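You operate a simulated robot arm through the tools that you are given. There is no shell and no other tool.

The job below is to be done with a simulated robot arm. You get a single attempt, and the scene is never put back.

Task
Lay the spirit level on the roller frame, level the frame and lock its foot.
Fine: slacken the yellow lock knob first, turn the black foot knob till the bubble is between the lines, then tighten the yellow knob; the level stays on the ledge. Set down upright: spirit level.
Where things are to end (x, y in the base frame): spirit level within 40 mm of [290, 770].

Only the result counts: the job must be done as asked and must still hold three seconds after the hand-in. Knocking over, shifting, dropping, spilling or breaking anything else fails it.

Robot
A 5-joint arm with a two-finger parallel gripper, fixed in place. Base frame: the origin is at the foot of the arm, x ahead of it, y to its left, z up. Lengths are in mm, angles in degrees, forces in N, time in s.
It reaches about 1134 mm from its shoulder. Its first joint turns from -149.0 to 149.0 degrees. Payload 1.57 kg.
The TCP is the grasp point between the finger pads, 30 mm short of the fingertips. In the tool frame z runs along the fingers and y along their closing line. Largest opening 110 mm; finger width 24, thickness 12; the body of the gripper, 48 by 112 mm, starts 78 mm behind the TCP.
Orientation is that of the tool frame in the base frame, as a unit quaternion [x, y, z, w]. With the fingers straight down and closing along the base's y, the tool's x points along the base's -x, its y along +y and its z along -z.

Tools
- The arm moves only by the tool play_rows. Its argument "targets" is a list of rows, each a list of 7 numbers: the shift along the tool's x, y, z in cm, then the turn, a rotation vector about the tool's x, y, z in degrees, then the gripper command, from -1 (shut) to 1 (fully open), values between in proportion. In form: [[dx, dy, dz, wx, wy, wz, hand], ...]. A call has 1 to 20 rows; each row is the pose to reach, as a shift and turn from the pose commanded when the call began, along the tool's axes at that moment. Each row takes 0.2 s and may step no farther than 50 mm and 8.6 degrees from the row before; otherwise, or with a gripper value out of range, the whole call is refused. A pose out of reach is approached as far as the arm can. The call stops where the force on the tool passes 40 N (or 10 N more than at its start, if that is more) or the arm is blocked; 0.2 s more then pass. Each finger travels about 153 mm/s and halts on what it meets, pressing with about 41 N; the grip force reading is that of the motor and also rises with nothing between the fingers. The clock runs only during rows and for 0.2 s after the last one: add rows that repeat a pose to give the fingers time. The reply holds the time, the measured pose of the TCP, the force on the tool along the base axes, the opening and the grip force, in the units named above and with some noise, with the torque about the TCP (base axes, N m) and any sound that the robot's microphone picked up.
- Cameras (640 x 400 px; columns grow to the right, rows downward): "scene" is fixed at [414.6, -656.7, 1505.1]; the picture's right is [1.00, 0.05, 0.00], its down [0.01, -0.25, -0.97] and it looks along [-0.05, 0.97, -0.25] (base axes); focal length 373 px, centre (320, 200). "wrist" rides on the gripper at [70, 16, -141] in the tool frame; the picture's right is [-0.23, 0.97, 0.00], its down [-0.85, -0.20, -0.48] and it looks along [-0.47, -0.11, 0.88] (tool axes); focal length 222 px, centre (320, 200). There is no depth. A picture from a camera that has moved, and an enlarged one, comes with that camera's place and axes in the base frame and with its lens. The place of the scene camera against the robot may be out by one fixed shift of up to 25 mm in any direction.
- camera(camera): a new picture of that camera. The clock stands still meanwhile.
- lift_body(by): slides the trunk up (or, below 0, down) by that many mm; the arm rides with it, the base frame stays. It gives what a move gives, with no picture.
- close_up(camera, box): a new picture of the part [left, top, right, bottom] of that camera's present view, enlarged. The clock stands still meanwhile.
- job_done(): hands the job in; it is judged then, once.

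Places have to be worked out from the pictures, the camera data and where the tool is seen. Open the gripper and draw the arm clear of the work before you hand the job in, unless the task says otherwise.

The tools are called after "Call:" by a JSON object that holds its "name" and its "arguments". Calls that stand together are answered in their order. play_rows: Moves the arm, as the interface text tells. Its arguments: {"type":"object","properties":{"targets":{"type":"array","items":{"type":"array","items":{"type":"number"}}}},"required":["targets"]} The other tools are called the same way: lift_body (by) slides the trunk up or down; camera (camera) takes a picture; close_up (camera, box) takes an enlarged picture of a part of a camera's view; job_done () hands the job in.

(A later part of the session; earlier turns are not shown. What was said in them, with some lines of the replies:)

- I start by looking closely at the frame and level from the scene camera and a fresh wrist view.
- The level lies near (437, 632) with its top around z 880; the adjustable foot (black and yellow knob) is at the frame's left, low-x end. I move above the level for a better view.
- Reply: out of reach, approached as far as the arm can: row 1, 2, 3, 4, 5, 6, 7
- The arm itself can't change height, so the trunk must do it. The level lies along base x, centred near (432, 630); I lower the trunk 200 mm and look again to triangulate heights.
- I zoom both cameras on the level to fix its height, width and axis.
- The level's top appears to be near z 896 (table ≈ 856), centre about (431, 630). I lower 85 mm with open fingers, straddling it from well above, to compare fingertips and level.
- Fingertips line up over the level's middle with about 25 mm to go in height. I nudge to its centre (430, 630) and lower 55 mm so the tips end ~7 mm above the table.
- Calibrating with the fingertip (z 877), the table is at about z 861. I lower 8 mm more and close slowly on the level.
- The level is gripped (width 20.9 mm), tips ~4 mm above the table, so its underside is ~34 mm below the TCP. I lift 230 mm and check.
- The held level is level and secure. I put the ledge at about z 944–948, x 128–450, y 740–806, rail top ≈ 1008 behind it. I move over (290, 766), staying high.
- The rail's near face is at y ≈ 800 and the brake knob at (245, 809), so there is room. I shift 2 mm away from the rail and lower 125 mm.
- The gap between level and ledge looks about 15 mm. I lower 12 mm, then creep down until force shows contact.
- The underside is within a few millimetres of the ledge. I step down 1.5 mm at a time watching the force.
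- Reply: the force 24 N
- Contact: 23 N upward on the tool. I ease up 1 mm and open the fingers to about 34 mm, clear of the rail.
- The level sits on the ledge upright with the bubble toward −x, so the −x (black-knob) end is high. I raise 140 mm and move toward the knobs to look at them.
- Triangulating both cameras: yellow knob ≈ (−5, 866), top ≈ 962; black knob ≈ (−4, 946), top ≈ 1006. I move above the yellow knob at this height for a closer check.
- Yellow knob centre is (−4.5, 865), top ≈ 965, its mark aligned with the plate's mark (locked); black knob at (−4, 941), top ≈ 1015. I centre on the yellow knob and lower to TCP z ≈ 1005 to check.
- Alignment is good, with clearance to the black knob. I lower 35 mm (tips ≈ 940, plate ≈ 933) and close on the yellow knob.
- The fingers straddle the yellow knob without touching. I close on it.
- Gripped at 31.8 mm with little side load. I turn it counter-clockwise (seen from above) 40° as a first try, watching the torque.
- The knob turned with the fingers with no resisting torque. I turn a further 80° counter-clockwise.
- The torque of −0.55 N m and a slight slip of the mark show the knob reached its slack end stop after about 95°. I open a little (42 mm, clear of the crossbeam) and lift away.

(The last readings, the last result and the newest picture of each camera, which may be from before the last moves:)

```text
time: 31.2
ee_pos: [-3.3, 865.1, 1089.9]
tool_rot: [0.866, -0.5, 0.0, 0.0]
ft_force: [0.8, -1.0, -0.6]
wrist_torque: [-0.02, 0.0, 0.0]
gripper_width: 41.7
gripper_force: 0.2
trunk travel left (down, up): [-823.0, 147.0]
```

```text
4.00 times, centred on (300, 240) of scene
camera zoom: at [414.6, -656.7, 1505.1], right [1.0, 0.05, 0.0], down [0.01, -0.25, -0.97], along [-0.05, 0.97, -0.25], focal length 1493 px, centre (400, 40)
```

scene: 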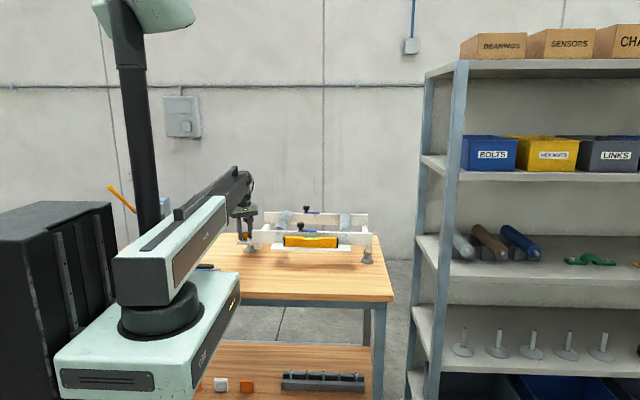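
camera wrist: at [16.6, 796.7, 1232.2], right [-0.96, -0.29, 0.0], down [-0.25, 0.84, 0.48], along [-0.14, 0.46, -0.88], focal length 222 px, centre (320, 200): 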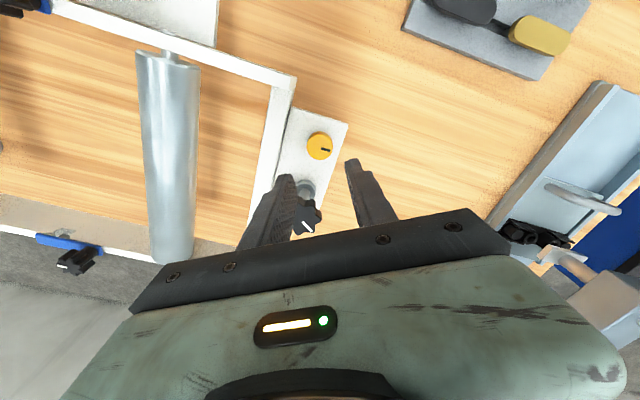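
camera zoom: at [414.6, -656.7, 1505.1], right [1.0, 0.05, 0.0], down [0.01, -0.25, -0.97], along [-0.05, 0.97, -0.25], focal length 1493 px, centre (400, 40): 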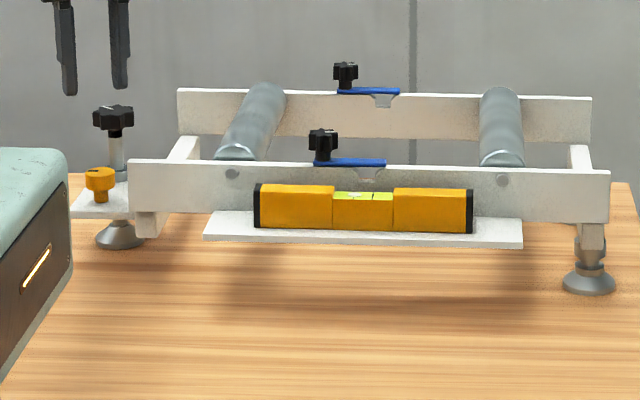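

Yellow is slack; the bubble still sits to the left (−x end high). I spin the tool back to its original heading while high, then view the black knob.

Call:
{"name": "play_rows", "arguments": {"targets": [[0, 0, 0, 0, 0, 8, -0.236], [0, 0, 0, 0, 0, 16, -0.236], [0, 0, 0, 0, 0, 24, -0.236], [0, 0, 0, 0, 0, 32, -0.236], [0, 0, 0, 0, 0, 40, -0.236], [0, 0, 0, 0, 0, 48, -0.236], [0, 0, 0, 0, 0, 56, -0.236], [0, 0, 0, 0, 0, 64, -0.236], [0, 0, 0, 0, 0, 72, -0.236], [0, 0, 0, 0, 0, 80, -0.236], [0, 0, 0, 0, 0, 88, -0.236], [0, 0, 0, 0, 0, 96, -0.236], [0, 0, 0, 0, 0, 104, -0.236], [0, 0, 0, 0, 0, 112, -0.236], [0, 0, 0, 0, 0, 120, -0.236], [0, 0, 0, 0, 0, 120, -0.236]]}}

Call:
{"name": "play_rows", "arguments": {"targets": [[0, 2.6, 0, 0, 0, 0, 0.2], [0, 5.2, 0, 0, 0, 0, 0.2], [0, 7.7, 0, 0, 0, 0, 0.2], [0, 7.7, 0, 0, 0, 0, 0.2]]}}

Call:
{"name": "close_up", "arguments": {"camera": "wrist", "box": [240, 60, 480, 210]}}

Call:
{"name": "close_up", "arguments": {"camera": "scene", "box": [220, 170, 300, 250]}}

Call:
{"name": "close_up", "arguments": {"camera": "scene", "box": [300, 235, 324, 250]}}

```text
time: 34.6
ee_pos: [-4.5, 864.5, 1090.7]
tool_rot: [0.002, 1.0, 0.0, 0.0]
ft_force: [0.5, 0.4, -0.6]
wrist_torque: [0.0, 0.02, 0.0]
gripper_width: 42.2
gripper_force: 0.1
trunk travel left (down, up): [-823.0, 147.0]
```

```text
time: 35.6
ee_pos: [-2.5, 895.4, 1089.6]
tool_rot: [0.001, 1.0, 0.001, 0.0]
ft_force: [-0.7, 0.6, 0.2]
wrist_torque: [0.01, 0.02, 0.02]
gripper_width: 66.1
gripper_force: 0.1
out of reach, approached as far as the arm can: row 2, 3, 4
trunk travel left (down, up): [-823.0, 147.0]
```

```text
2.67 times, centred on (360, 135) of wrist
camera zoom: at [-72.0, 911.6, 1232.2], right [0.23, 0.97, 0.0], down [0.85, -0.2, 0.48], along [0.47, -0.11, -0.88], focal length 592 px, centre (213, 373)
```

zoom: 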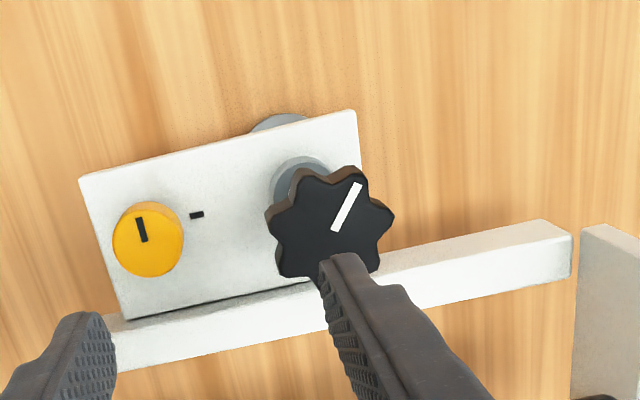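

```text
5.00 times, centred on (260, 210) of scene
camera zoom: at [414.6, -656.7, 1505.1], right [1.0, 0.05, 0.0], down [0.01, -0.25, -0.97], along [-0.05, 0.97, -0.25], focal length 1866 px, centre (620, 150)
```

zoom: 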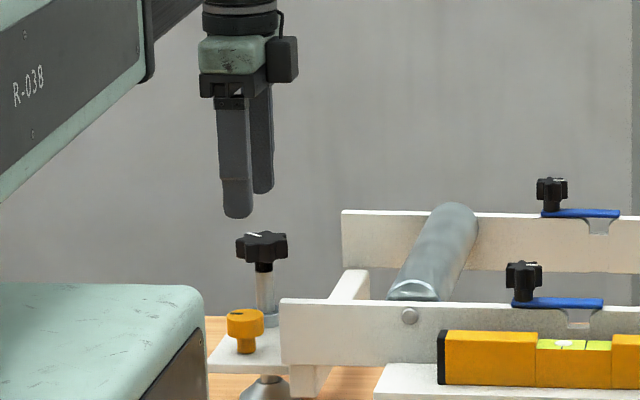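

```text
16.00 times, centred on (312, 242) of scene
camera zoom: at [414.6, -656.7, 1505.1], right [1.0, 0.05, 0.0], down [0.01, -0.25, -0.97], along [-0.05, 0.97, -0.25], focal length 5971 px, centre (448, -480)
```

zoom: 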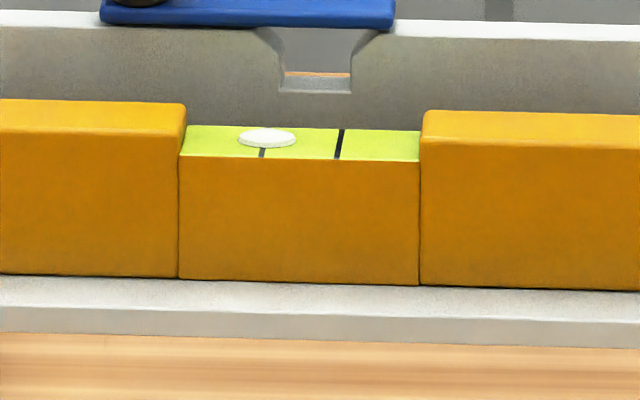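

The black knob (≈(−5.5, 941), top ≈ 1015) is past the vertical-tool reach of ~895 mm, so I tilt the tool outward 13° to get there. I do that while high.

Call:
{"name": "play_rows", "arguments": {"targets": [[0.1, 1.6, -0.1, -4.5, 0, 0, 0.2], [0.2, 3.2, -0.3, -9, 0, 0, 0.2], [0.3, 4.6, -0.6, -13, 0, 0, 0.2], [0.3, 4.6, -0.6, -13, 0, 0, 0.2]]}}

Call:
{"name": "camera", "arguments": {"camera": "wrist"}}

Call:
{"name": "close_up", "arguments": {"camera": "scene", "box": [220, 170, 300, 250]}}

```text
time: 36.6
ee_pos: [-6.7, 941.9, 1095.6]
tool_rot: [0.001, 0.994, 0.114, 0.0]
ft_force: [-0.3, -0.1, 0.1]
wrist_torque: [0.01, 0.03, 0.0]
gripper_width: 66.0
gripper_force: 0.0
trunk travel left (down, up): [-823.0, 147.0]
```

```text
taken
camera wrist: at [-75.3, 926.0, 1238.4], right [0.23, 0.95, 0.22], down [0.85, -0.3, 0.42], along [0.47, 0.09, -0.88], focal length 222 px, centre (320, 200)
```

wrist: 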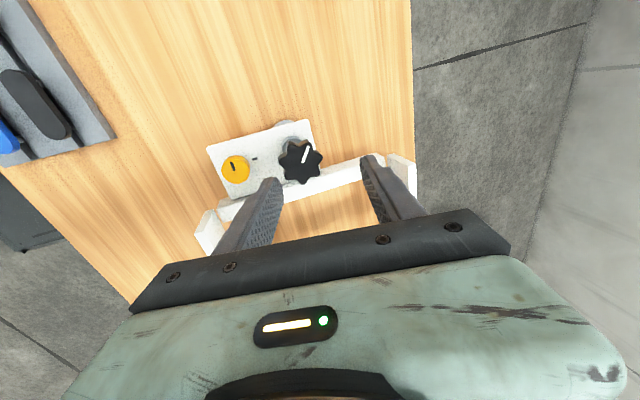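

```text
5.00 times, centred on (260, 210) of scene
camera zoom: at [414.6, -656.7, 1505.1], right [1.0, 0.05, 0.0], down [0.01, -0.25, -0.97], along [-0.05, 0.97, -0.25], focal length 1866 px, centre (620, 150)
```

zoom: 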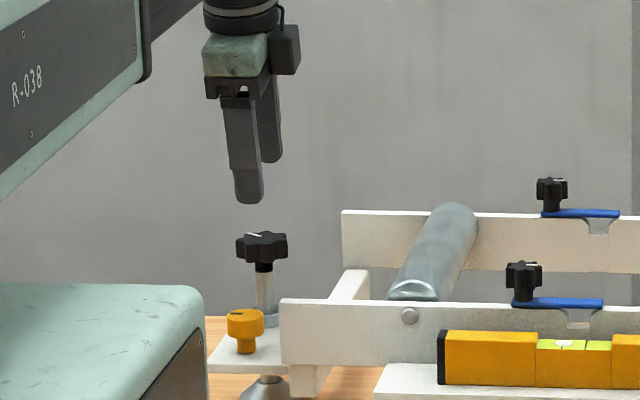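

The tilt works; TCP is over the black knob at (−6.7, 942). I spin the tool −55° so the closing line is near tangential for the stroke.

Call:
{"name": "play_rows", "arguments": {"targets": [[0, 0, 0, 0, 0, -8, 0.2], [0, 0, 0, 0, 0, -16, 0.2], [0, 0, 0, 0, 0, -24, 0.2], [0, 0, 0, 0, 0, -32, 0.2], [0, 0, 0, 0, 0, -40, 0.2], [0, 0, 0, 0, 0, -48, 0.2], [0, 0, 0, 0, 0, -55, 0.2], [0, 0, 0, 0, 0, -55, 0.2]]}}

Call:
{"name": "lift_body", "arguments": {"by": -65}}

Call:
{"name": "camera", "arguments": {"camera": "wrist"}}

Call:
{"name": "close_up", "arguments": {"camera": "scene", "box": [220, 170, 300, 250]}}

```text
time: 38.4
ee_pos: [-5.8, 941.1, 1095.8]
tool_rot: [-0.459, 0.881, 0.1, 0.052]
ft_force: [-0.2, 0.7, -0.2]
wrist_torque: [0.0, -0.03, 0.01]
gripper_width: 66.0
gripper_force: 0.1
trunk travel left (down, up): [-823.0, 147.0]
```

```text
time: 39.5
ee_pos: [-5.0, 940.1, 1030.7]
tool_rot: [-0.458, 0.882, 0.099, 0.052]
ft_force: [0.0, -0.4, -0.1]
wrist_torque: [0.0, -0.02, 0.0]
gripper_width: 66.0
gripper_force: 0.0
trunk travel left (down, up): [-758.0, 212.0]
```

```text
taken
camera wrist: at [-59.1, 863.1, 1159.0], right [-0.67, 0.73, 0.17], down [0.65, 0.46, 0.6], along [0.36, 0.51, -0.78], focal length 222 px, centre (320, 200)
```

wrist: 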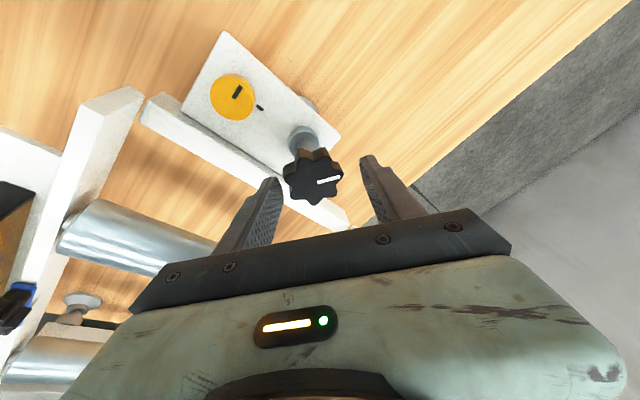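

```text
5.00 times, centred on (260, 210) of scene
camera zoom: at [414.6, -656.7, 1505.1], right [1.0, 0.05, 0.0], down [0.01, -0.25, -0.97], along [-0.05, 0.97, -0.25], focal length 1866 px, centre (620, 150)
```

zoom: 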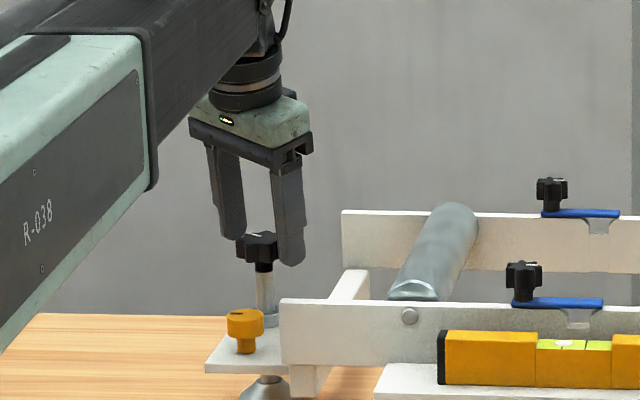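

The knob is centred between the fingers. I lower 25 mm and grip it.

Call:
{"name": "lift_body", "arguments": {"by": -25}}

Call:
{"name": "play_rows", "arguments": {"targets": [[0, 0, 0, 0, 0, 0, 0], [0, 0, 0, 0, 0, 0, -0.2], [0, 0, 0, 0, 0, 0, -1], [0, 0, 0, 0, 0, 0, -1]]}}

Call:
{"name": "camera", "arguments": {"camera": "wrist"}}

Call:
{"name": "close_up", "arguments": {"camera": "scene", "box": [220, 170, 300, 250]}}

```text
time: 40.2
ee_pos: [-5.4, 941.7, 1006.3]
tool_rot: [-0.458, 0.882, 0.099, 0.052]
ft_force: [-1.2, -0.5, 0.3]
wrist_torque: [0.03, 0.01, -0.02]
gripper_width: 65.9
gripper_force: 0.0
trunk travel left (down, up): [-733.0, 237.0]
```

```text
time: 41.2
ee_pos: [-3.7, 940.4, 1006.4]
tool_rot: [-0.459, 0.881, 0.101, 0.052]
ft_force: [6.8, -9.4, -5.7]
wrist_torque: [-0.37, -0.73, 0.01]
gripper_width: 47.2
gripper_force: 45.0
trunk travel left (down, up): [-733.0, 237.0]
```

```text
taken
camera wrist: at [-57.8, 862.8, 1134.1], right [-0.67, 0.73, 0.17], down [0.65, 0.46, 0.6], along [0.36, 0.51, -0.78], focal length 222 px, centre (320, 200)
```

wrist: 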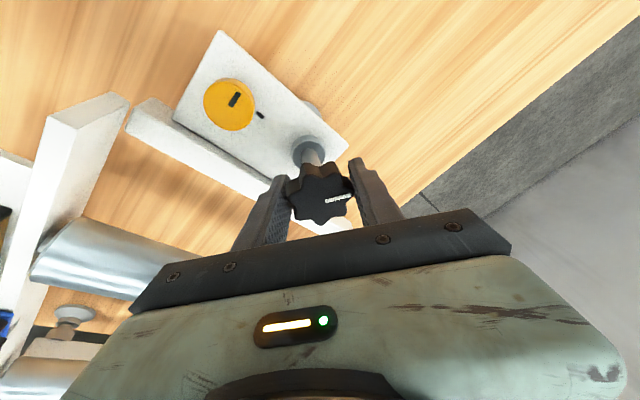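

```text
5.00 times, centred on (260, 210) of scene
camera zoom: at [414.6, -656.7, 1505.1], right [1.0, 0.05, 0.0], down [0.01, -0.25, -0.97], along [-0.05, 0.97, -0.25], focal length 1866 px, centre (620, 150)
```

zoom: 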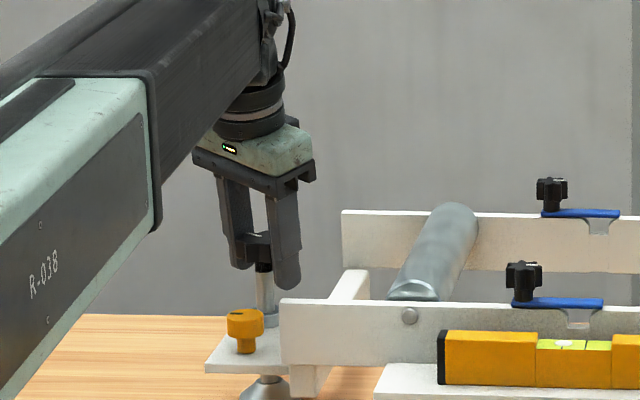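

Gripped at 47.2 mm. I turn counter-clockwise 40° and check the bubble.

Call:
{"name": "play_rows", "arguments": {"targets": [[0, 0, 0, 0, 0, -7, -1], [0, 0, 0, 0, 0, -14, -1], [0, 0, 0, 0, 0, -21, -1], [0, 0, 0, 0, 0, -28, -1], [0, 0, 0, 0, 0, -35, -1], [0, 0, 0, 0, 0, -40, -1]]}}

Call:
{"name": "close_up", "arguments": {"camera": "scene", "box": [300, 235, 324, 250]}}

Call:
{"name": "camera", "arguments": {"camera": "wrist"}}

```text
time: 42.6
ee_pos: [-5.0, 941.2, 1007.5]
tool_rot: [0.732, -0.671, -0.077, -0.083]
ft_force: [10.5, -6.7, -2.9]
wrist_torque: [0.19, 1.43, -0.05]
gripper_width: 46.0
gripper_force: 45.0
trunk travel left (down, up): [-733.0, 237.0]
```

```text
16.00 times, centred on (312, 242) of scene
camera zoom: at [414.6, -656.7, 1505.1], right [1.0, 0.05, 0.0], down [0.01, -0.25, -0.97], along [-0.05, 0.97, -0.25], focal length 5971 px, centre (448, -480)
```

zoom: 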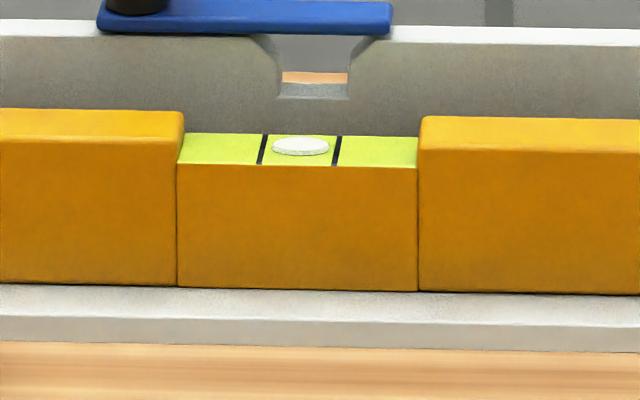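

```text
taken
camera wrist: at [-14.4, 840.6, 1129.1], right [-0.99, 0.14, 0.03], down [0.12, 0.74, 0.66], along [0.07, 0.66, -0.75], focal length 222 px, centre (320, 200)
```

wrist: 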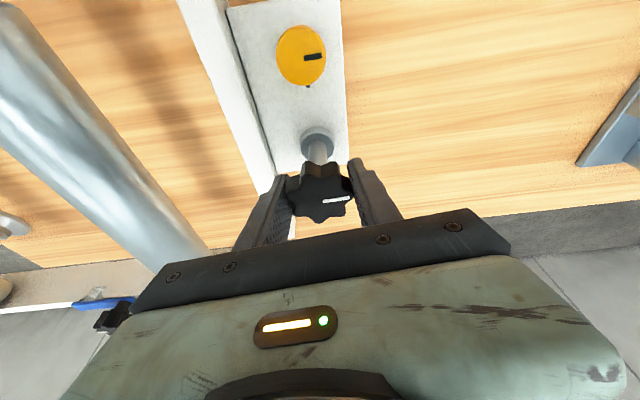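

The bubble is now centred between the lines. I open the fingers and recheck it with no load on the knob.

Call:
{"name": "play_rows", "arguments": {"targets": [[0, 0, 0, 0, 0, 0, -0.1], [0, 0, 0, 0, 0, 0, 0.15], [0, 0, 0, 0, 0, 0, 0.2], [0, 0, 0, 0, 0, 0, 0.2], [0, 0, 0, 0, 0, 0, 0.2]]}}

Call:
{"name": "close_up", "arguments": {"camera": "scene", "box": [300, 235, 324, 250]}}

Call:
{"name": "camera", "arguments": {"camera": "wrist"}}

```text
time: 43.8
ee_pos: [-5.8, 941.4, 1006.8]
tool_rot: [0.733, -0.671, -0.075, -0.083]
ft_force: [-0.3, 0.1, -0.3]
wrist_torque: [-0.01, 0.0, 0.02]
gripper_width: 66.1
gripper_force: 0.1
trunk travel left (down, up): [-733.0, 237.0]
```

```text
16.00 times, centred on (312, 242) of scene
camera zoom: at [414.6, -656.7, 1505.1], right [1.0, 0.05, 0.0], down [0.01, -0.25, -0.97], along [-0.05, 0.97, -0.25], focal length 5971 px, centre (448, -480)
```

zoom: 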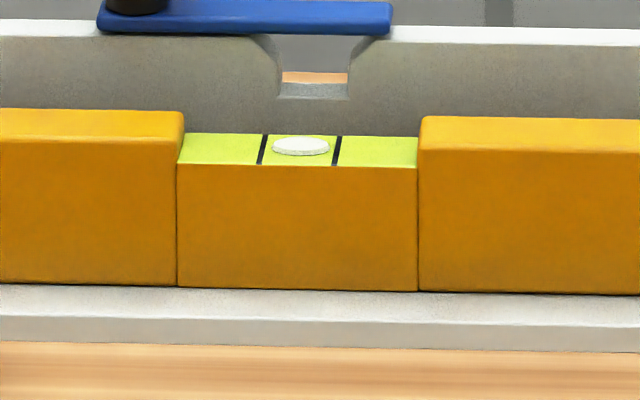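

```text
taken
camera wrist: at [-16.0, 840.8, 1128.8], right [-0.99, 0.14, 0.03], down [0.12, 0.74, 0.66], along [0.07, 0.66, -0.75], focal length 222 px, centre (320, 200)
```

wrist: 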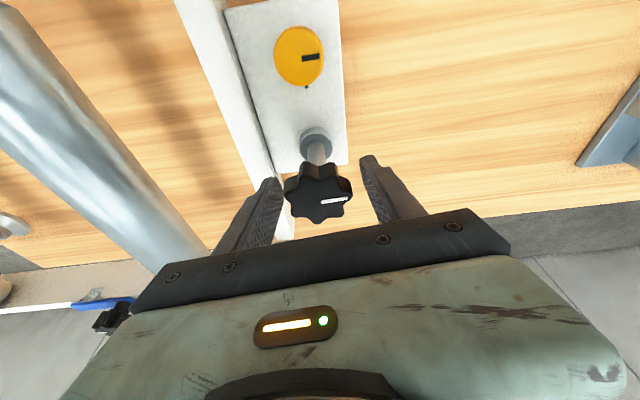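

The bubble stays centred with the fingers off. I lift 85 mm, untilt, and move back over the yellow knob at (−4.5, 865).

Call:
{"name": "lift_body", "arguments": {"by": 85}}

Call:
{"name": "play_rows", "arguments": {"targets": [[2.5, 0.18, -0.38, -0.38, 4.32, 0, 0.2], [5.0, 0.35, -0.75, -0.75, 8.64, 0, 0], [7.52, 0.53, -1.13, -1.13, 12.95, 0, -0.236], [7.52, 0.53, -1.13, -1.13, 12.95, 0, -0.236]]}}

Call:
{"name": "camera", "arguments": {"camera": "wrist"}}

Call:
{"name": "close_up", "arguments": {"camera": "scene", "box": [220, 170, 300, 250]}}

```text
time: 45.0
ee_pos: [-6.7, 940.9, 1090.6]
tool_rot: [0.732, -0.672, -0.076, -0.084]
ft_force: [-0.7, 0.6, 0.1]
wrist_torque: [-0.04, 0.01, 0.0]
gripper_width: 65.9
gripper_force: 0.1
trunk travel left (down, up): [-818.0, 152.0]
```

```text
time: 46.0
ee_pos: [-4.5, 864.2, 1084.2]
tool_rot: [0.737, -0.676, 0.001, 0.001]
ft_force: [0.1, 0.1, -0.4]
wrist_torque: [0.01, -0.01, 0.02]
gripper_width: 42.1
gripper_force: 0.1
trunk travel left (down, up): [-818.0, 152.0]
```

```text
taken
camera wrist: at [-14.7, 794.4, 1227.3], right [-0.99, 0.14, 0.0], down [0.12, 0.87, 0.48], along [0.07, 0.47, -0.88], focal length 222 px, centre (320, 200)
```

wrist: 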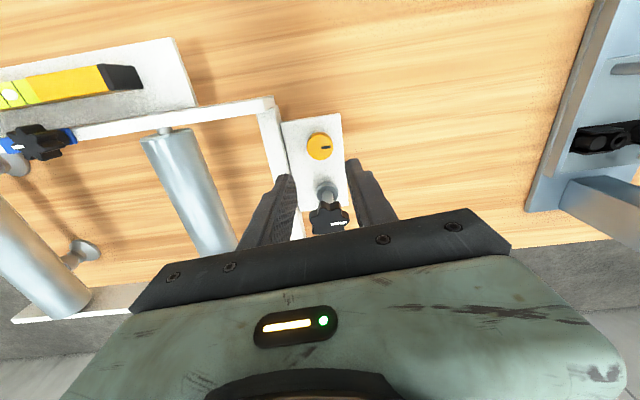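

```text
5.00 times, centred on (260, 210) of scene
camera zoom: at [414.6, -656.7, 1505.1], right [1.0, 0.05, 0.0], down [0.01, -0.25, -0.97], along [-0.05, 0.97, -0.25], focal length 1866 px, centre (620, 150)
```

zoom: 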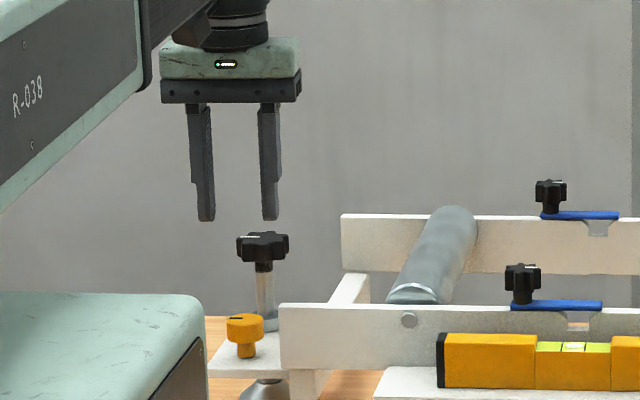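

Positioned over the yellow knob (seen at ≈(−3.5, 864.5)); it dropped ~4 mm with the frame. I lower 117 mm and grip.

Call:
{"name": "lift_body", "arguments": {"by": -85}}

Call:
{"name": "camera", "arguments": {"camera": "wrist"}}

Call:
{"name": "close_up", "arguments": {"camera": "scene", "box": [220, 190, 300, 250]}}

```text
time: 47.2
ee_pos: [-5.9, 865.5, 999.9]
tool_rot: [0.738, -0.675, 0.0, 0.0]
ft_force: [-0.4, 0.5, -0.5]
wrist_torque: [-0.03, 0.01, 0.01]
gripper_width: 42.0
gripper_force: 0.1
trunk travel left (down, up): [-733.0, 237.0]
```

```text
taken
camera wrist: at [-14.7, 794.5, 1142.3], right [-0.99, 0.14, 0.0], down [0.12, 0.87, 0.48], along [0.07, 0.47, -0.88], focal length 222 px, centre (320, 200)
```

wrist: 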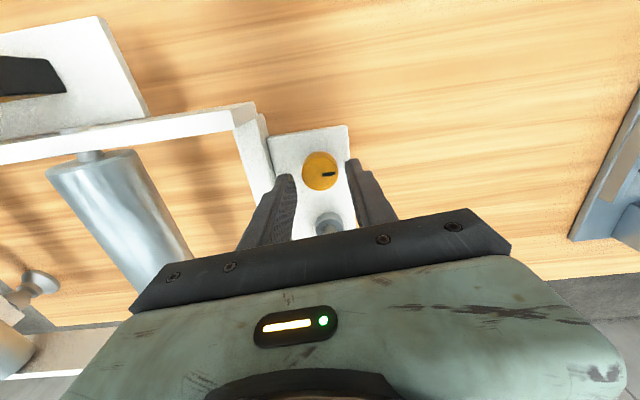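

```text
6.67 times, centred on (260, 220) of scene
camera zoom: at [414.6, -656.7, 1505.1], right [1.0, 0.05, 0.0], down [0.01, -0.25, -0.97], along [-0.05, 0.97, -0.25], focal length 2488 px, centre (720, 67)
```

zoom: 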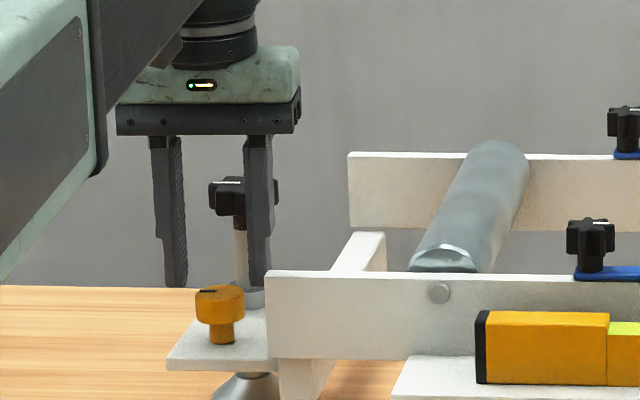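

The knob is ~2 mm toward +x of centre; I nudge 1.5 mm and lower 33 mm.

Call:
{"name": "play_rows", "arguments": {"targets": [[0, -0.15, 0, 0, 0, 0, -0.2], [0, -0.15, 0, 0, 0, 0, -0.2]]}}

Call:
{"name": "lift_body", "arguments": {"by": -33}}

Call:
{"name": "camera", "arguments": {"camera": "wrist"}}

Call:
{"name": "close_up", "arguments": {"camera": "scene", "box": [220, 190, 300, 250]}}

```text
time: 47.8
ee_pos: [-3.7, 864.8, 999.6]
tool_rot: [0.737, -0.676, 0.001, -0.001]
ft_force: [-0.1, 0.1, 0.0]
wrist_torque: [0.0, 0.01, 0.0]
gripper_width: 44.0
gripper_force: 0.1
trunk travel left (down, up): [-733.0, 237.0]
```

```text
time: 48.6
ee_pos: [-3.4, 864.7, 967.9]
tool_rot: [0.737, -0.676, 0.0, 0.0]
ft_force: [0.3, -0.1, -0.8]
wrist_torque: [0.0, 0.0, 0.02]
gripper_width: 44.0
gripper_force: 0.0
trunk travel left (down, up): [-700.0, 270.0]
```

```text
taken
camera wrist: at [-13.2, 794.7, 1109.3], right [-0.99, 0.14, 0.0], down [0.12, 0.87, 0.48], along [0.07, 0.47, -0.88], focal length 222 px, centre (320, 200)
```

wrist: 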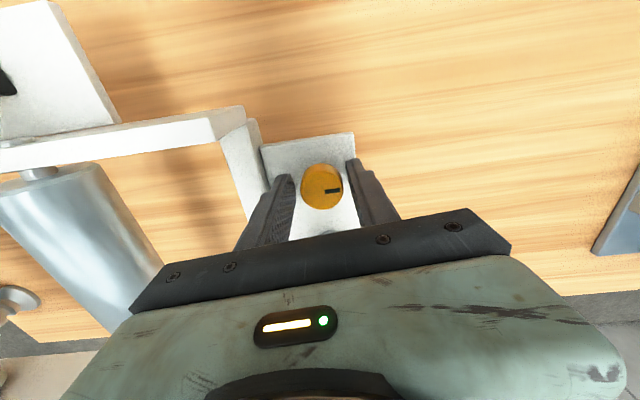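

```text
6.67 times, centred on (260, 220) of scene
camera zoom: at [414.6, -656.7, 1505.1], right [1.0, 0.05, 0.0], down [0.01, -0.25, -0.97], along [-0.05, 0.97, -0.25], focal length 2488 px, centre (720, 67)
```

zoom: 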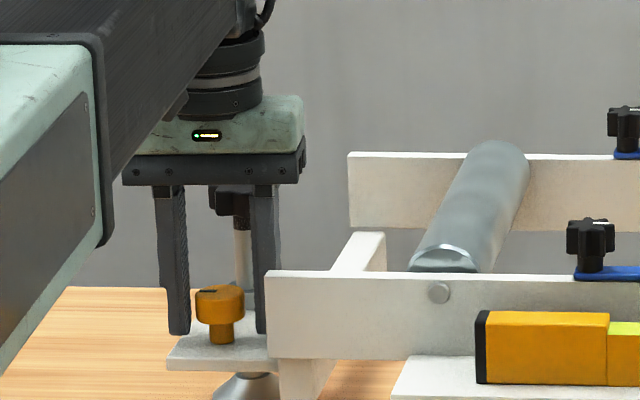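

Fingers straddle the knob. I close and turn it clockwise 80°.

Call:
{"name": "play_rows", "arguments": {"targets": [[0, 0, 0, 0, 0, 0, -0.4], [0, 0, 0, 0, 0, 0, -1], [0, 0, 0, 0, 0, 0, -1], [0, 0, 0, 0, 0, 8, -1], [0, 0, 0, 0, 0, 16, -1], [0, 0, 0, 0, 0, 24, -1], [0, 0, 0, 0, 0, 32, -1], [0, 0, 0, 0, 0, 40, -1], [0, 0, 0, 0, 0, 48, -1], [0, 0, 0, 0, 0, 56, -1], [0, 0, 0, 0, 0, 64, -1], [0, 0, 0, 0, 0, 72, -1], [0, 0, 0, 0, 0, 80, -1]]}}

Call:
{"name": "close_up", "arguments": {"camera": "wrist", "box": [240, 100, 400, 200]}}

Call:
{"name": "close_up", "arguments": {"camera": "scene", "box": [300, 235, 324, 250]}}

```text
time: 51.4
ee_pos: [-4.7, 864.1, 967.5]
tool_rot: [-0.128, 0.992, -0.001, 0.0]
ft_force: [-11.3, -4.3, -2.8]
wrist_torque: [-0.2, 0.41, 0.0]
gripper_width: 31.6
gripper_force: 40.2
trunk travel left (down, up): [-700.0, 270.0]
```

```text
4.00 times, centred on (320, 150) of wrist
camera zoom: at [-75.8, 863.4, 1109.2], right [-0.03, 1.0, 0.0], down [0.88, 0.03, 0.48], along [0.48, 0.01, -0.88], focal length 888 px, centre (320, 400)
```

zoom: 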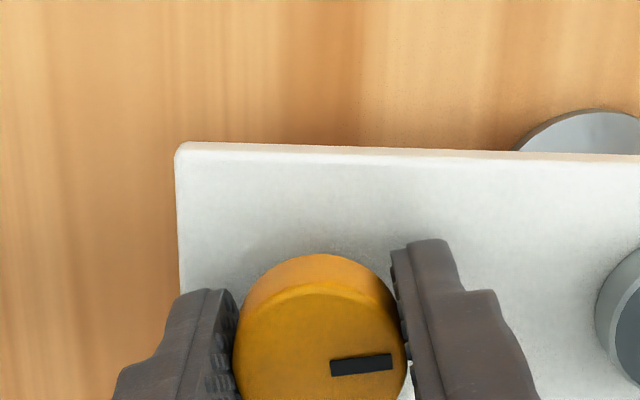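

```text
16.00 times, centred on (312, 242) of scene
camera zoom: at [414.6, -656.7, 1505.1], right [1.0, 0.05, 0.0], down [0.01, -0.25, -0.97], along [-0.05, 0.97, -0.25], focal length 5971 px, centre (448, -480)
```

zoom: 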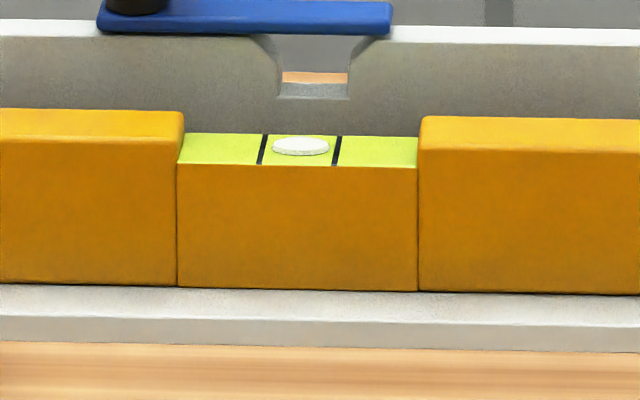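

The knob turned about 80° without stopping and the bubble is unchanged. I continue clockwise until the torque shows it is tight.

Call:
{"name": "play_rows", "arguments": {"targets": [[0, 0, 0, 0, 0, 7, -1], [0, 0, 0, 0, 0, 14, -1], [0, 0, 0, 0, 0, 21, -1]]}}

Call:
{"name": "close_up", "arguments": {"camera": "wrist", "box": [240, 100, 400, 200]}}

```text
time: 52.2
ee_pos: [-2.0, 865.0, 967.6]
tool_rot: [0.053, 0.999, 0.0, 0.002]
ft_force: [2.4, -10.0, -6.9]
wrist_torque: [-0.11, -0.36, 0.46]
gripper_width: 31.6
gripper_force: 40.0
trunk travel left (down, up): [-700.0, 270.0]
```

```text
4.00 times, centred on (320, 150) of wrist
camera zoom: at [-69.2, 888.9, 1109.1], right [0.33, 0.94, 0.0], down [0.83, -0.29, 0.48], along [0.45, -0.16, -0.88], focal length 888 px, centre (320, 400)
```

zoom: 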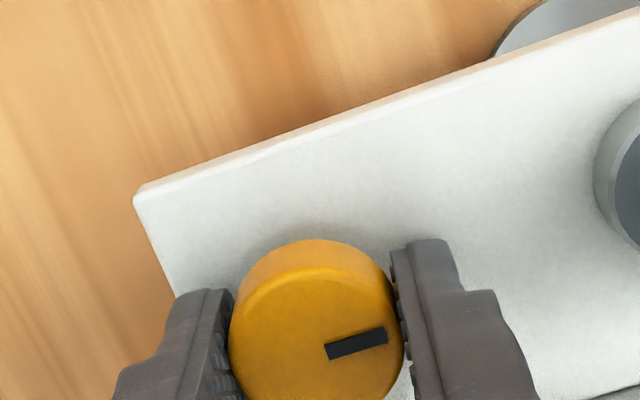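

Torque has risen to 0.46 N m and the mark is back parallel to the plate edge (aligned). I turn 12° more to make sure it is hard against tight, then check.

Call:
{"name": "play_rows", "arguments": {"targets": [[0, 0, 0, 0, 0, 6, -1], [0, 0, 0, 0, 0, 12, -1], [0, 0, 0, 0, 0, 12, -1]]}}

Call:
{"name": "close_up", "arguments": {"camera": "wrist", "box": [240, 100, 400, 200]}}

Call:
{"name": "close_up", "arguments": {"camera": "scene", "box": [300, 235, 324, 250]}}

```text
time: 53.0
ee_pos: [-2.7, 864.7, 967.2]
tool_rot: [0.157, 0.988, 0.0, -0.001]
ft_force: [4.5, -15.6, -7.5]
wrist_torque: [-0.26, -0.2, 0.83]
gripper_width: 31.5
gripper_force: 40.3
trunk travel left (down, up): [-700.0, 270.0]
```

```text
4.00 times, centred on (320, 150) of wrist
camera zoom: at [-63.7, 902.0, 1109.7], right [0.52, 0.85, 0.0], down [0.75, -0.46, 0.48], along [0.41, -0.25, -0.88], focal length 888 px, centre (320, 400)
```

zoom: 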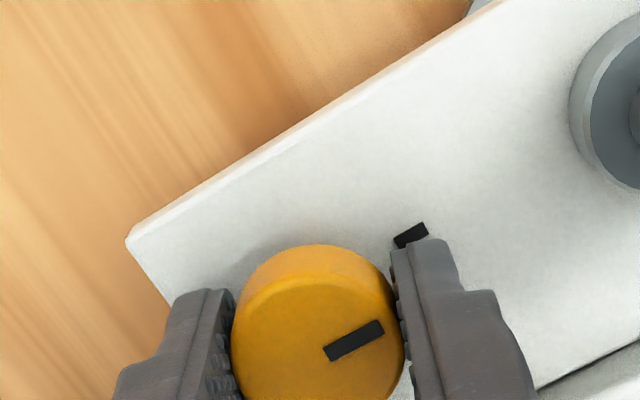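

```text
16.00 times, centred on (312, 242) of scene
camera zoom: at [414.6, -656.7, 1505.1], right [1.0, 0.05, 0.0], down [0.01, -0.25, -0.97], along [-0.05, 0.97, -0.25], focal length 5971 px, centre (448, -480)
```

zoom: 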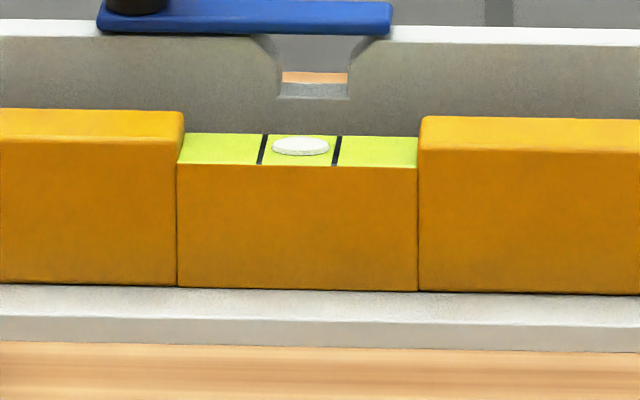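

Tight: 0.83 N m, mark in line with the plate mark, bubble still centred. I open the fingers and lift clear.

Call:
{"name": "play_rows", "arguments": {"targets": [[0, 0, 0, 0, 0, 0, -0.3], [0, 0, 0, 0, 0, 0, -0.15], [0, 0, 0, 0, 0, 0, -0.1], [0, 0, 0, 0, 0, 0, -0.1]]}}

Call:
{"name": "lift_body", "arguments": {"by": 150}}

Call:
{"name": "close_up", "arguments": {"camera": "wrist", "box": [240, 60, 480, 210]}}

Call:
{"name": "close_up", "arguments": {"camera": "scene", "box": [300, 235, 324, 250]}}

Call:
{"name": "close_up", "arguments": {"camera": "scene", "box": [220, 190, 380, 290]}}

```text
time: 54.0
ee_pos: [-2.1, 865.9, 967.8]
tool_rot: [0.157, 0.988, 0.0, 0.0]
ft_force: [0.4, 0.0, 0.3]
wrist_torque: [0.02, 0.0, -0.01]
gripper_width: 49.5
gripper_force: 0.1
trunk travel left (down, up): [-700.0, 270.0]
```

```text
time: 55.7
ee_pos: [-4.2, 866.0, 1117.7]
tool_rot: [0.157, 0.988, 0.0, 0.0]
ft_force: [0.7, -0.4, 0.6]
wrist_torque: [0.01, 0.0, 0.03]
gripper_width: 49.3
gripper_force: 0.1
trunk travel left (down, up): [-850.0, 120.0]
```

```text
2.67 times, centred on (360, 135) of wrist
camera zoom: at [-64.1, 902.8, 1259.1], right [0.52, 0.86, 0.0], down [0.75, -0.45, 0.48], along [0.41, -0.25, -0.88], focal length 592 px, centre (213, 373)
```

zoom: 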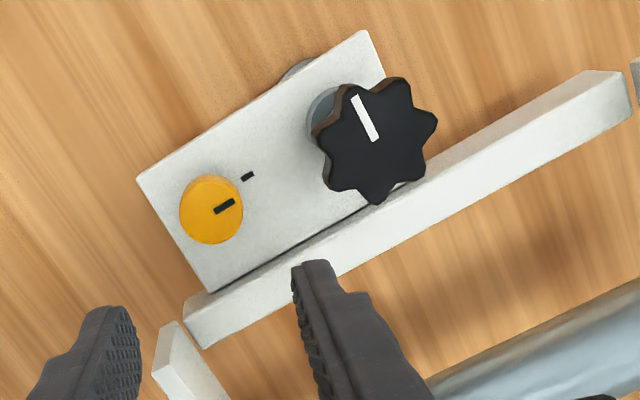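

```text
16.00 times, centred on (312, 242) of scene
camera zoom: at [414.6, -656.7, 1505.1], right [1.0, 0.05, 0.0], down [0.01, -0.25, -0.97], along [-0.05, 0.97, -0.25], focal length 5971 px, centre (448, -480)
```

zoom: 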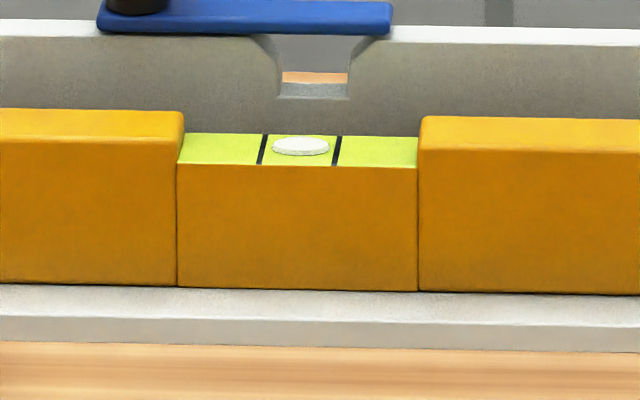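

```text
4.00 times, centred on (300, 240) of scene
camera zoom: at [414.6, -656.7, 1505.1], right [1.0, 0.05, 0.0], down [0.01, -0.25, -0.97], along [-0.05, 0.97, -0.25], focal length 1493 px, centre (400, 40)
```

zoom: 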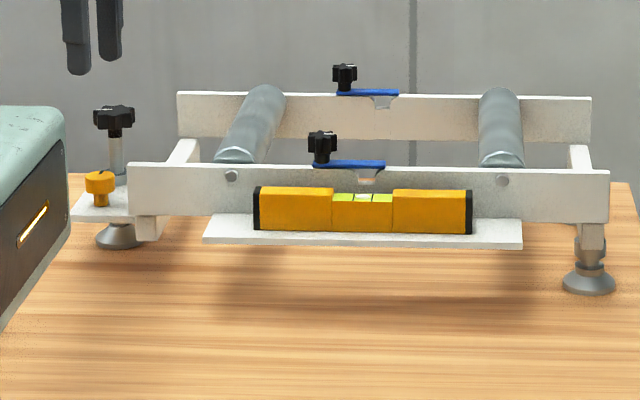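

Yellow mark aligned (locked), bubble centred, level on the ledge near (289, 764). I raise and draw the arm back clear.

Call:
{"name": "lift_body", "arguments": {"by": 100}}

Call:
{"name": "play_rows", "arguments": {"targets": [[-1.2, -3.6, 0, 0, 0, 0, -0.1], [-2.3, -7.2, 0, 0, 0, 0, -0.1], [-3.5, -10.8, 0, 0, 0, 0, -0.1], [-4.6, -14.3, 0, 0, 0, 0, -0.1], [-4.6, -14.3, 0, 0, 0, 0, -0.1]]}}

Call:
{"name": "camera", "arguments": {"camera": "scene"}}

Call:
{"name": "close_up", "arguments": {"camera": "scene", "box": [300, 235, 324, 250]}}

```text
time: 57.0
ee_pos: [-3.1, 865.3, 1216.9]
tool_rot: [0.157, 0.988, 0.001, -0.001]
ft_force: [0.4, 0.5, 0.8]
wrist_torque: [-0.03, 0.01, 0.01]
gripper_width: 49.4
gripper_force: 0.0
trunk travel left (down, up): [-950.0, 20.0]
```

```text
time: 58.2
ee_pos: [-1.7, 713.5, 1218.1]
tool_rot: [0.157, 0.988, 0.0, 0.001]
ft_force: [-0.2, 0.3, 0.6]
wrist_torque: [0.01, 0.0, 0.0]
gripper_width: 49.6
gripper_force: 0.0
trunk travel left (down, up): [-950.0, 20.0]
```

```text
taken
```

scene: 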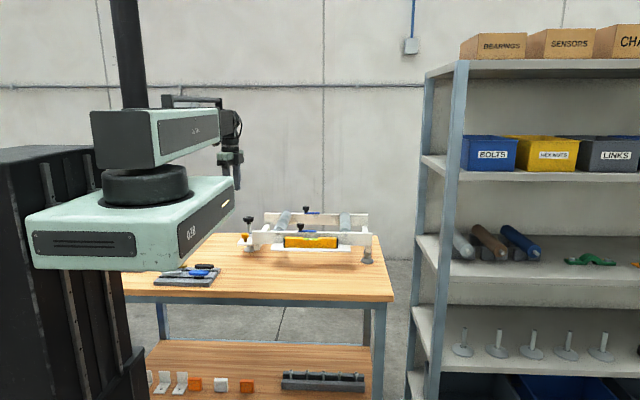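

```text
16.00 times, centred on (312, 242) of scene
camera zoom: at [414.6, -656.7, 1505.1], right [1.0, 0.05, 0.0], down [0.01, -0.25, -0.97], along [-0.05, 0.97, -0.25], focal length 5971 px, centre (448, -480)
```

zoom: 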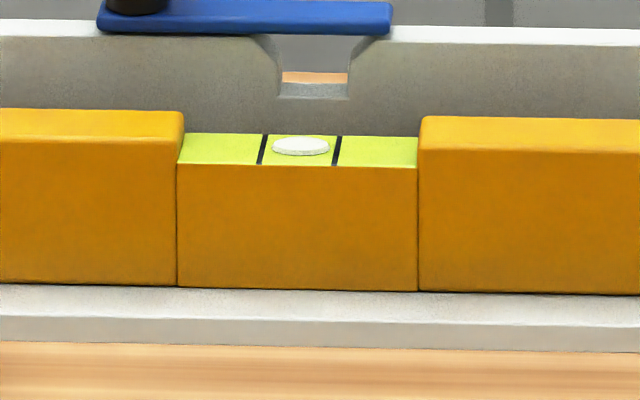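

The arm is clear, nothing else is disturbed, the bubble is centred and the foot is locked. I hand the job in.

Call:
{"name": "job_done", "arguments": {}}

```text
The job is handed in.
```

The spirit level is lying upright on the roller frame's ledge at about (289, 764). The bubble is centred between the lines and the foot is locked. I handed the job in with the arm drawn clear; no verdict has come back yet.

- **Slackening:** I turned the yellow knob counter-clockwise about 95°, until it reached its stop.
- **Levelling:** The −x end was high. A 40° counter-clockwise turn of the black knob centred the bubble. The black knob was out of reach with the tool upright, so I gripped it with the tool tilted 13°.
- **Locking:** I turned the yellow knob clockwise until it was tight, at about 0.8 N m. Its mark is back in line with the mark on the plate.

The bubble did not move while I tightened the lock, or after I let go and backed away. I saw nothing else on the table shifted in the final pictures.
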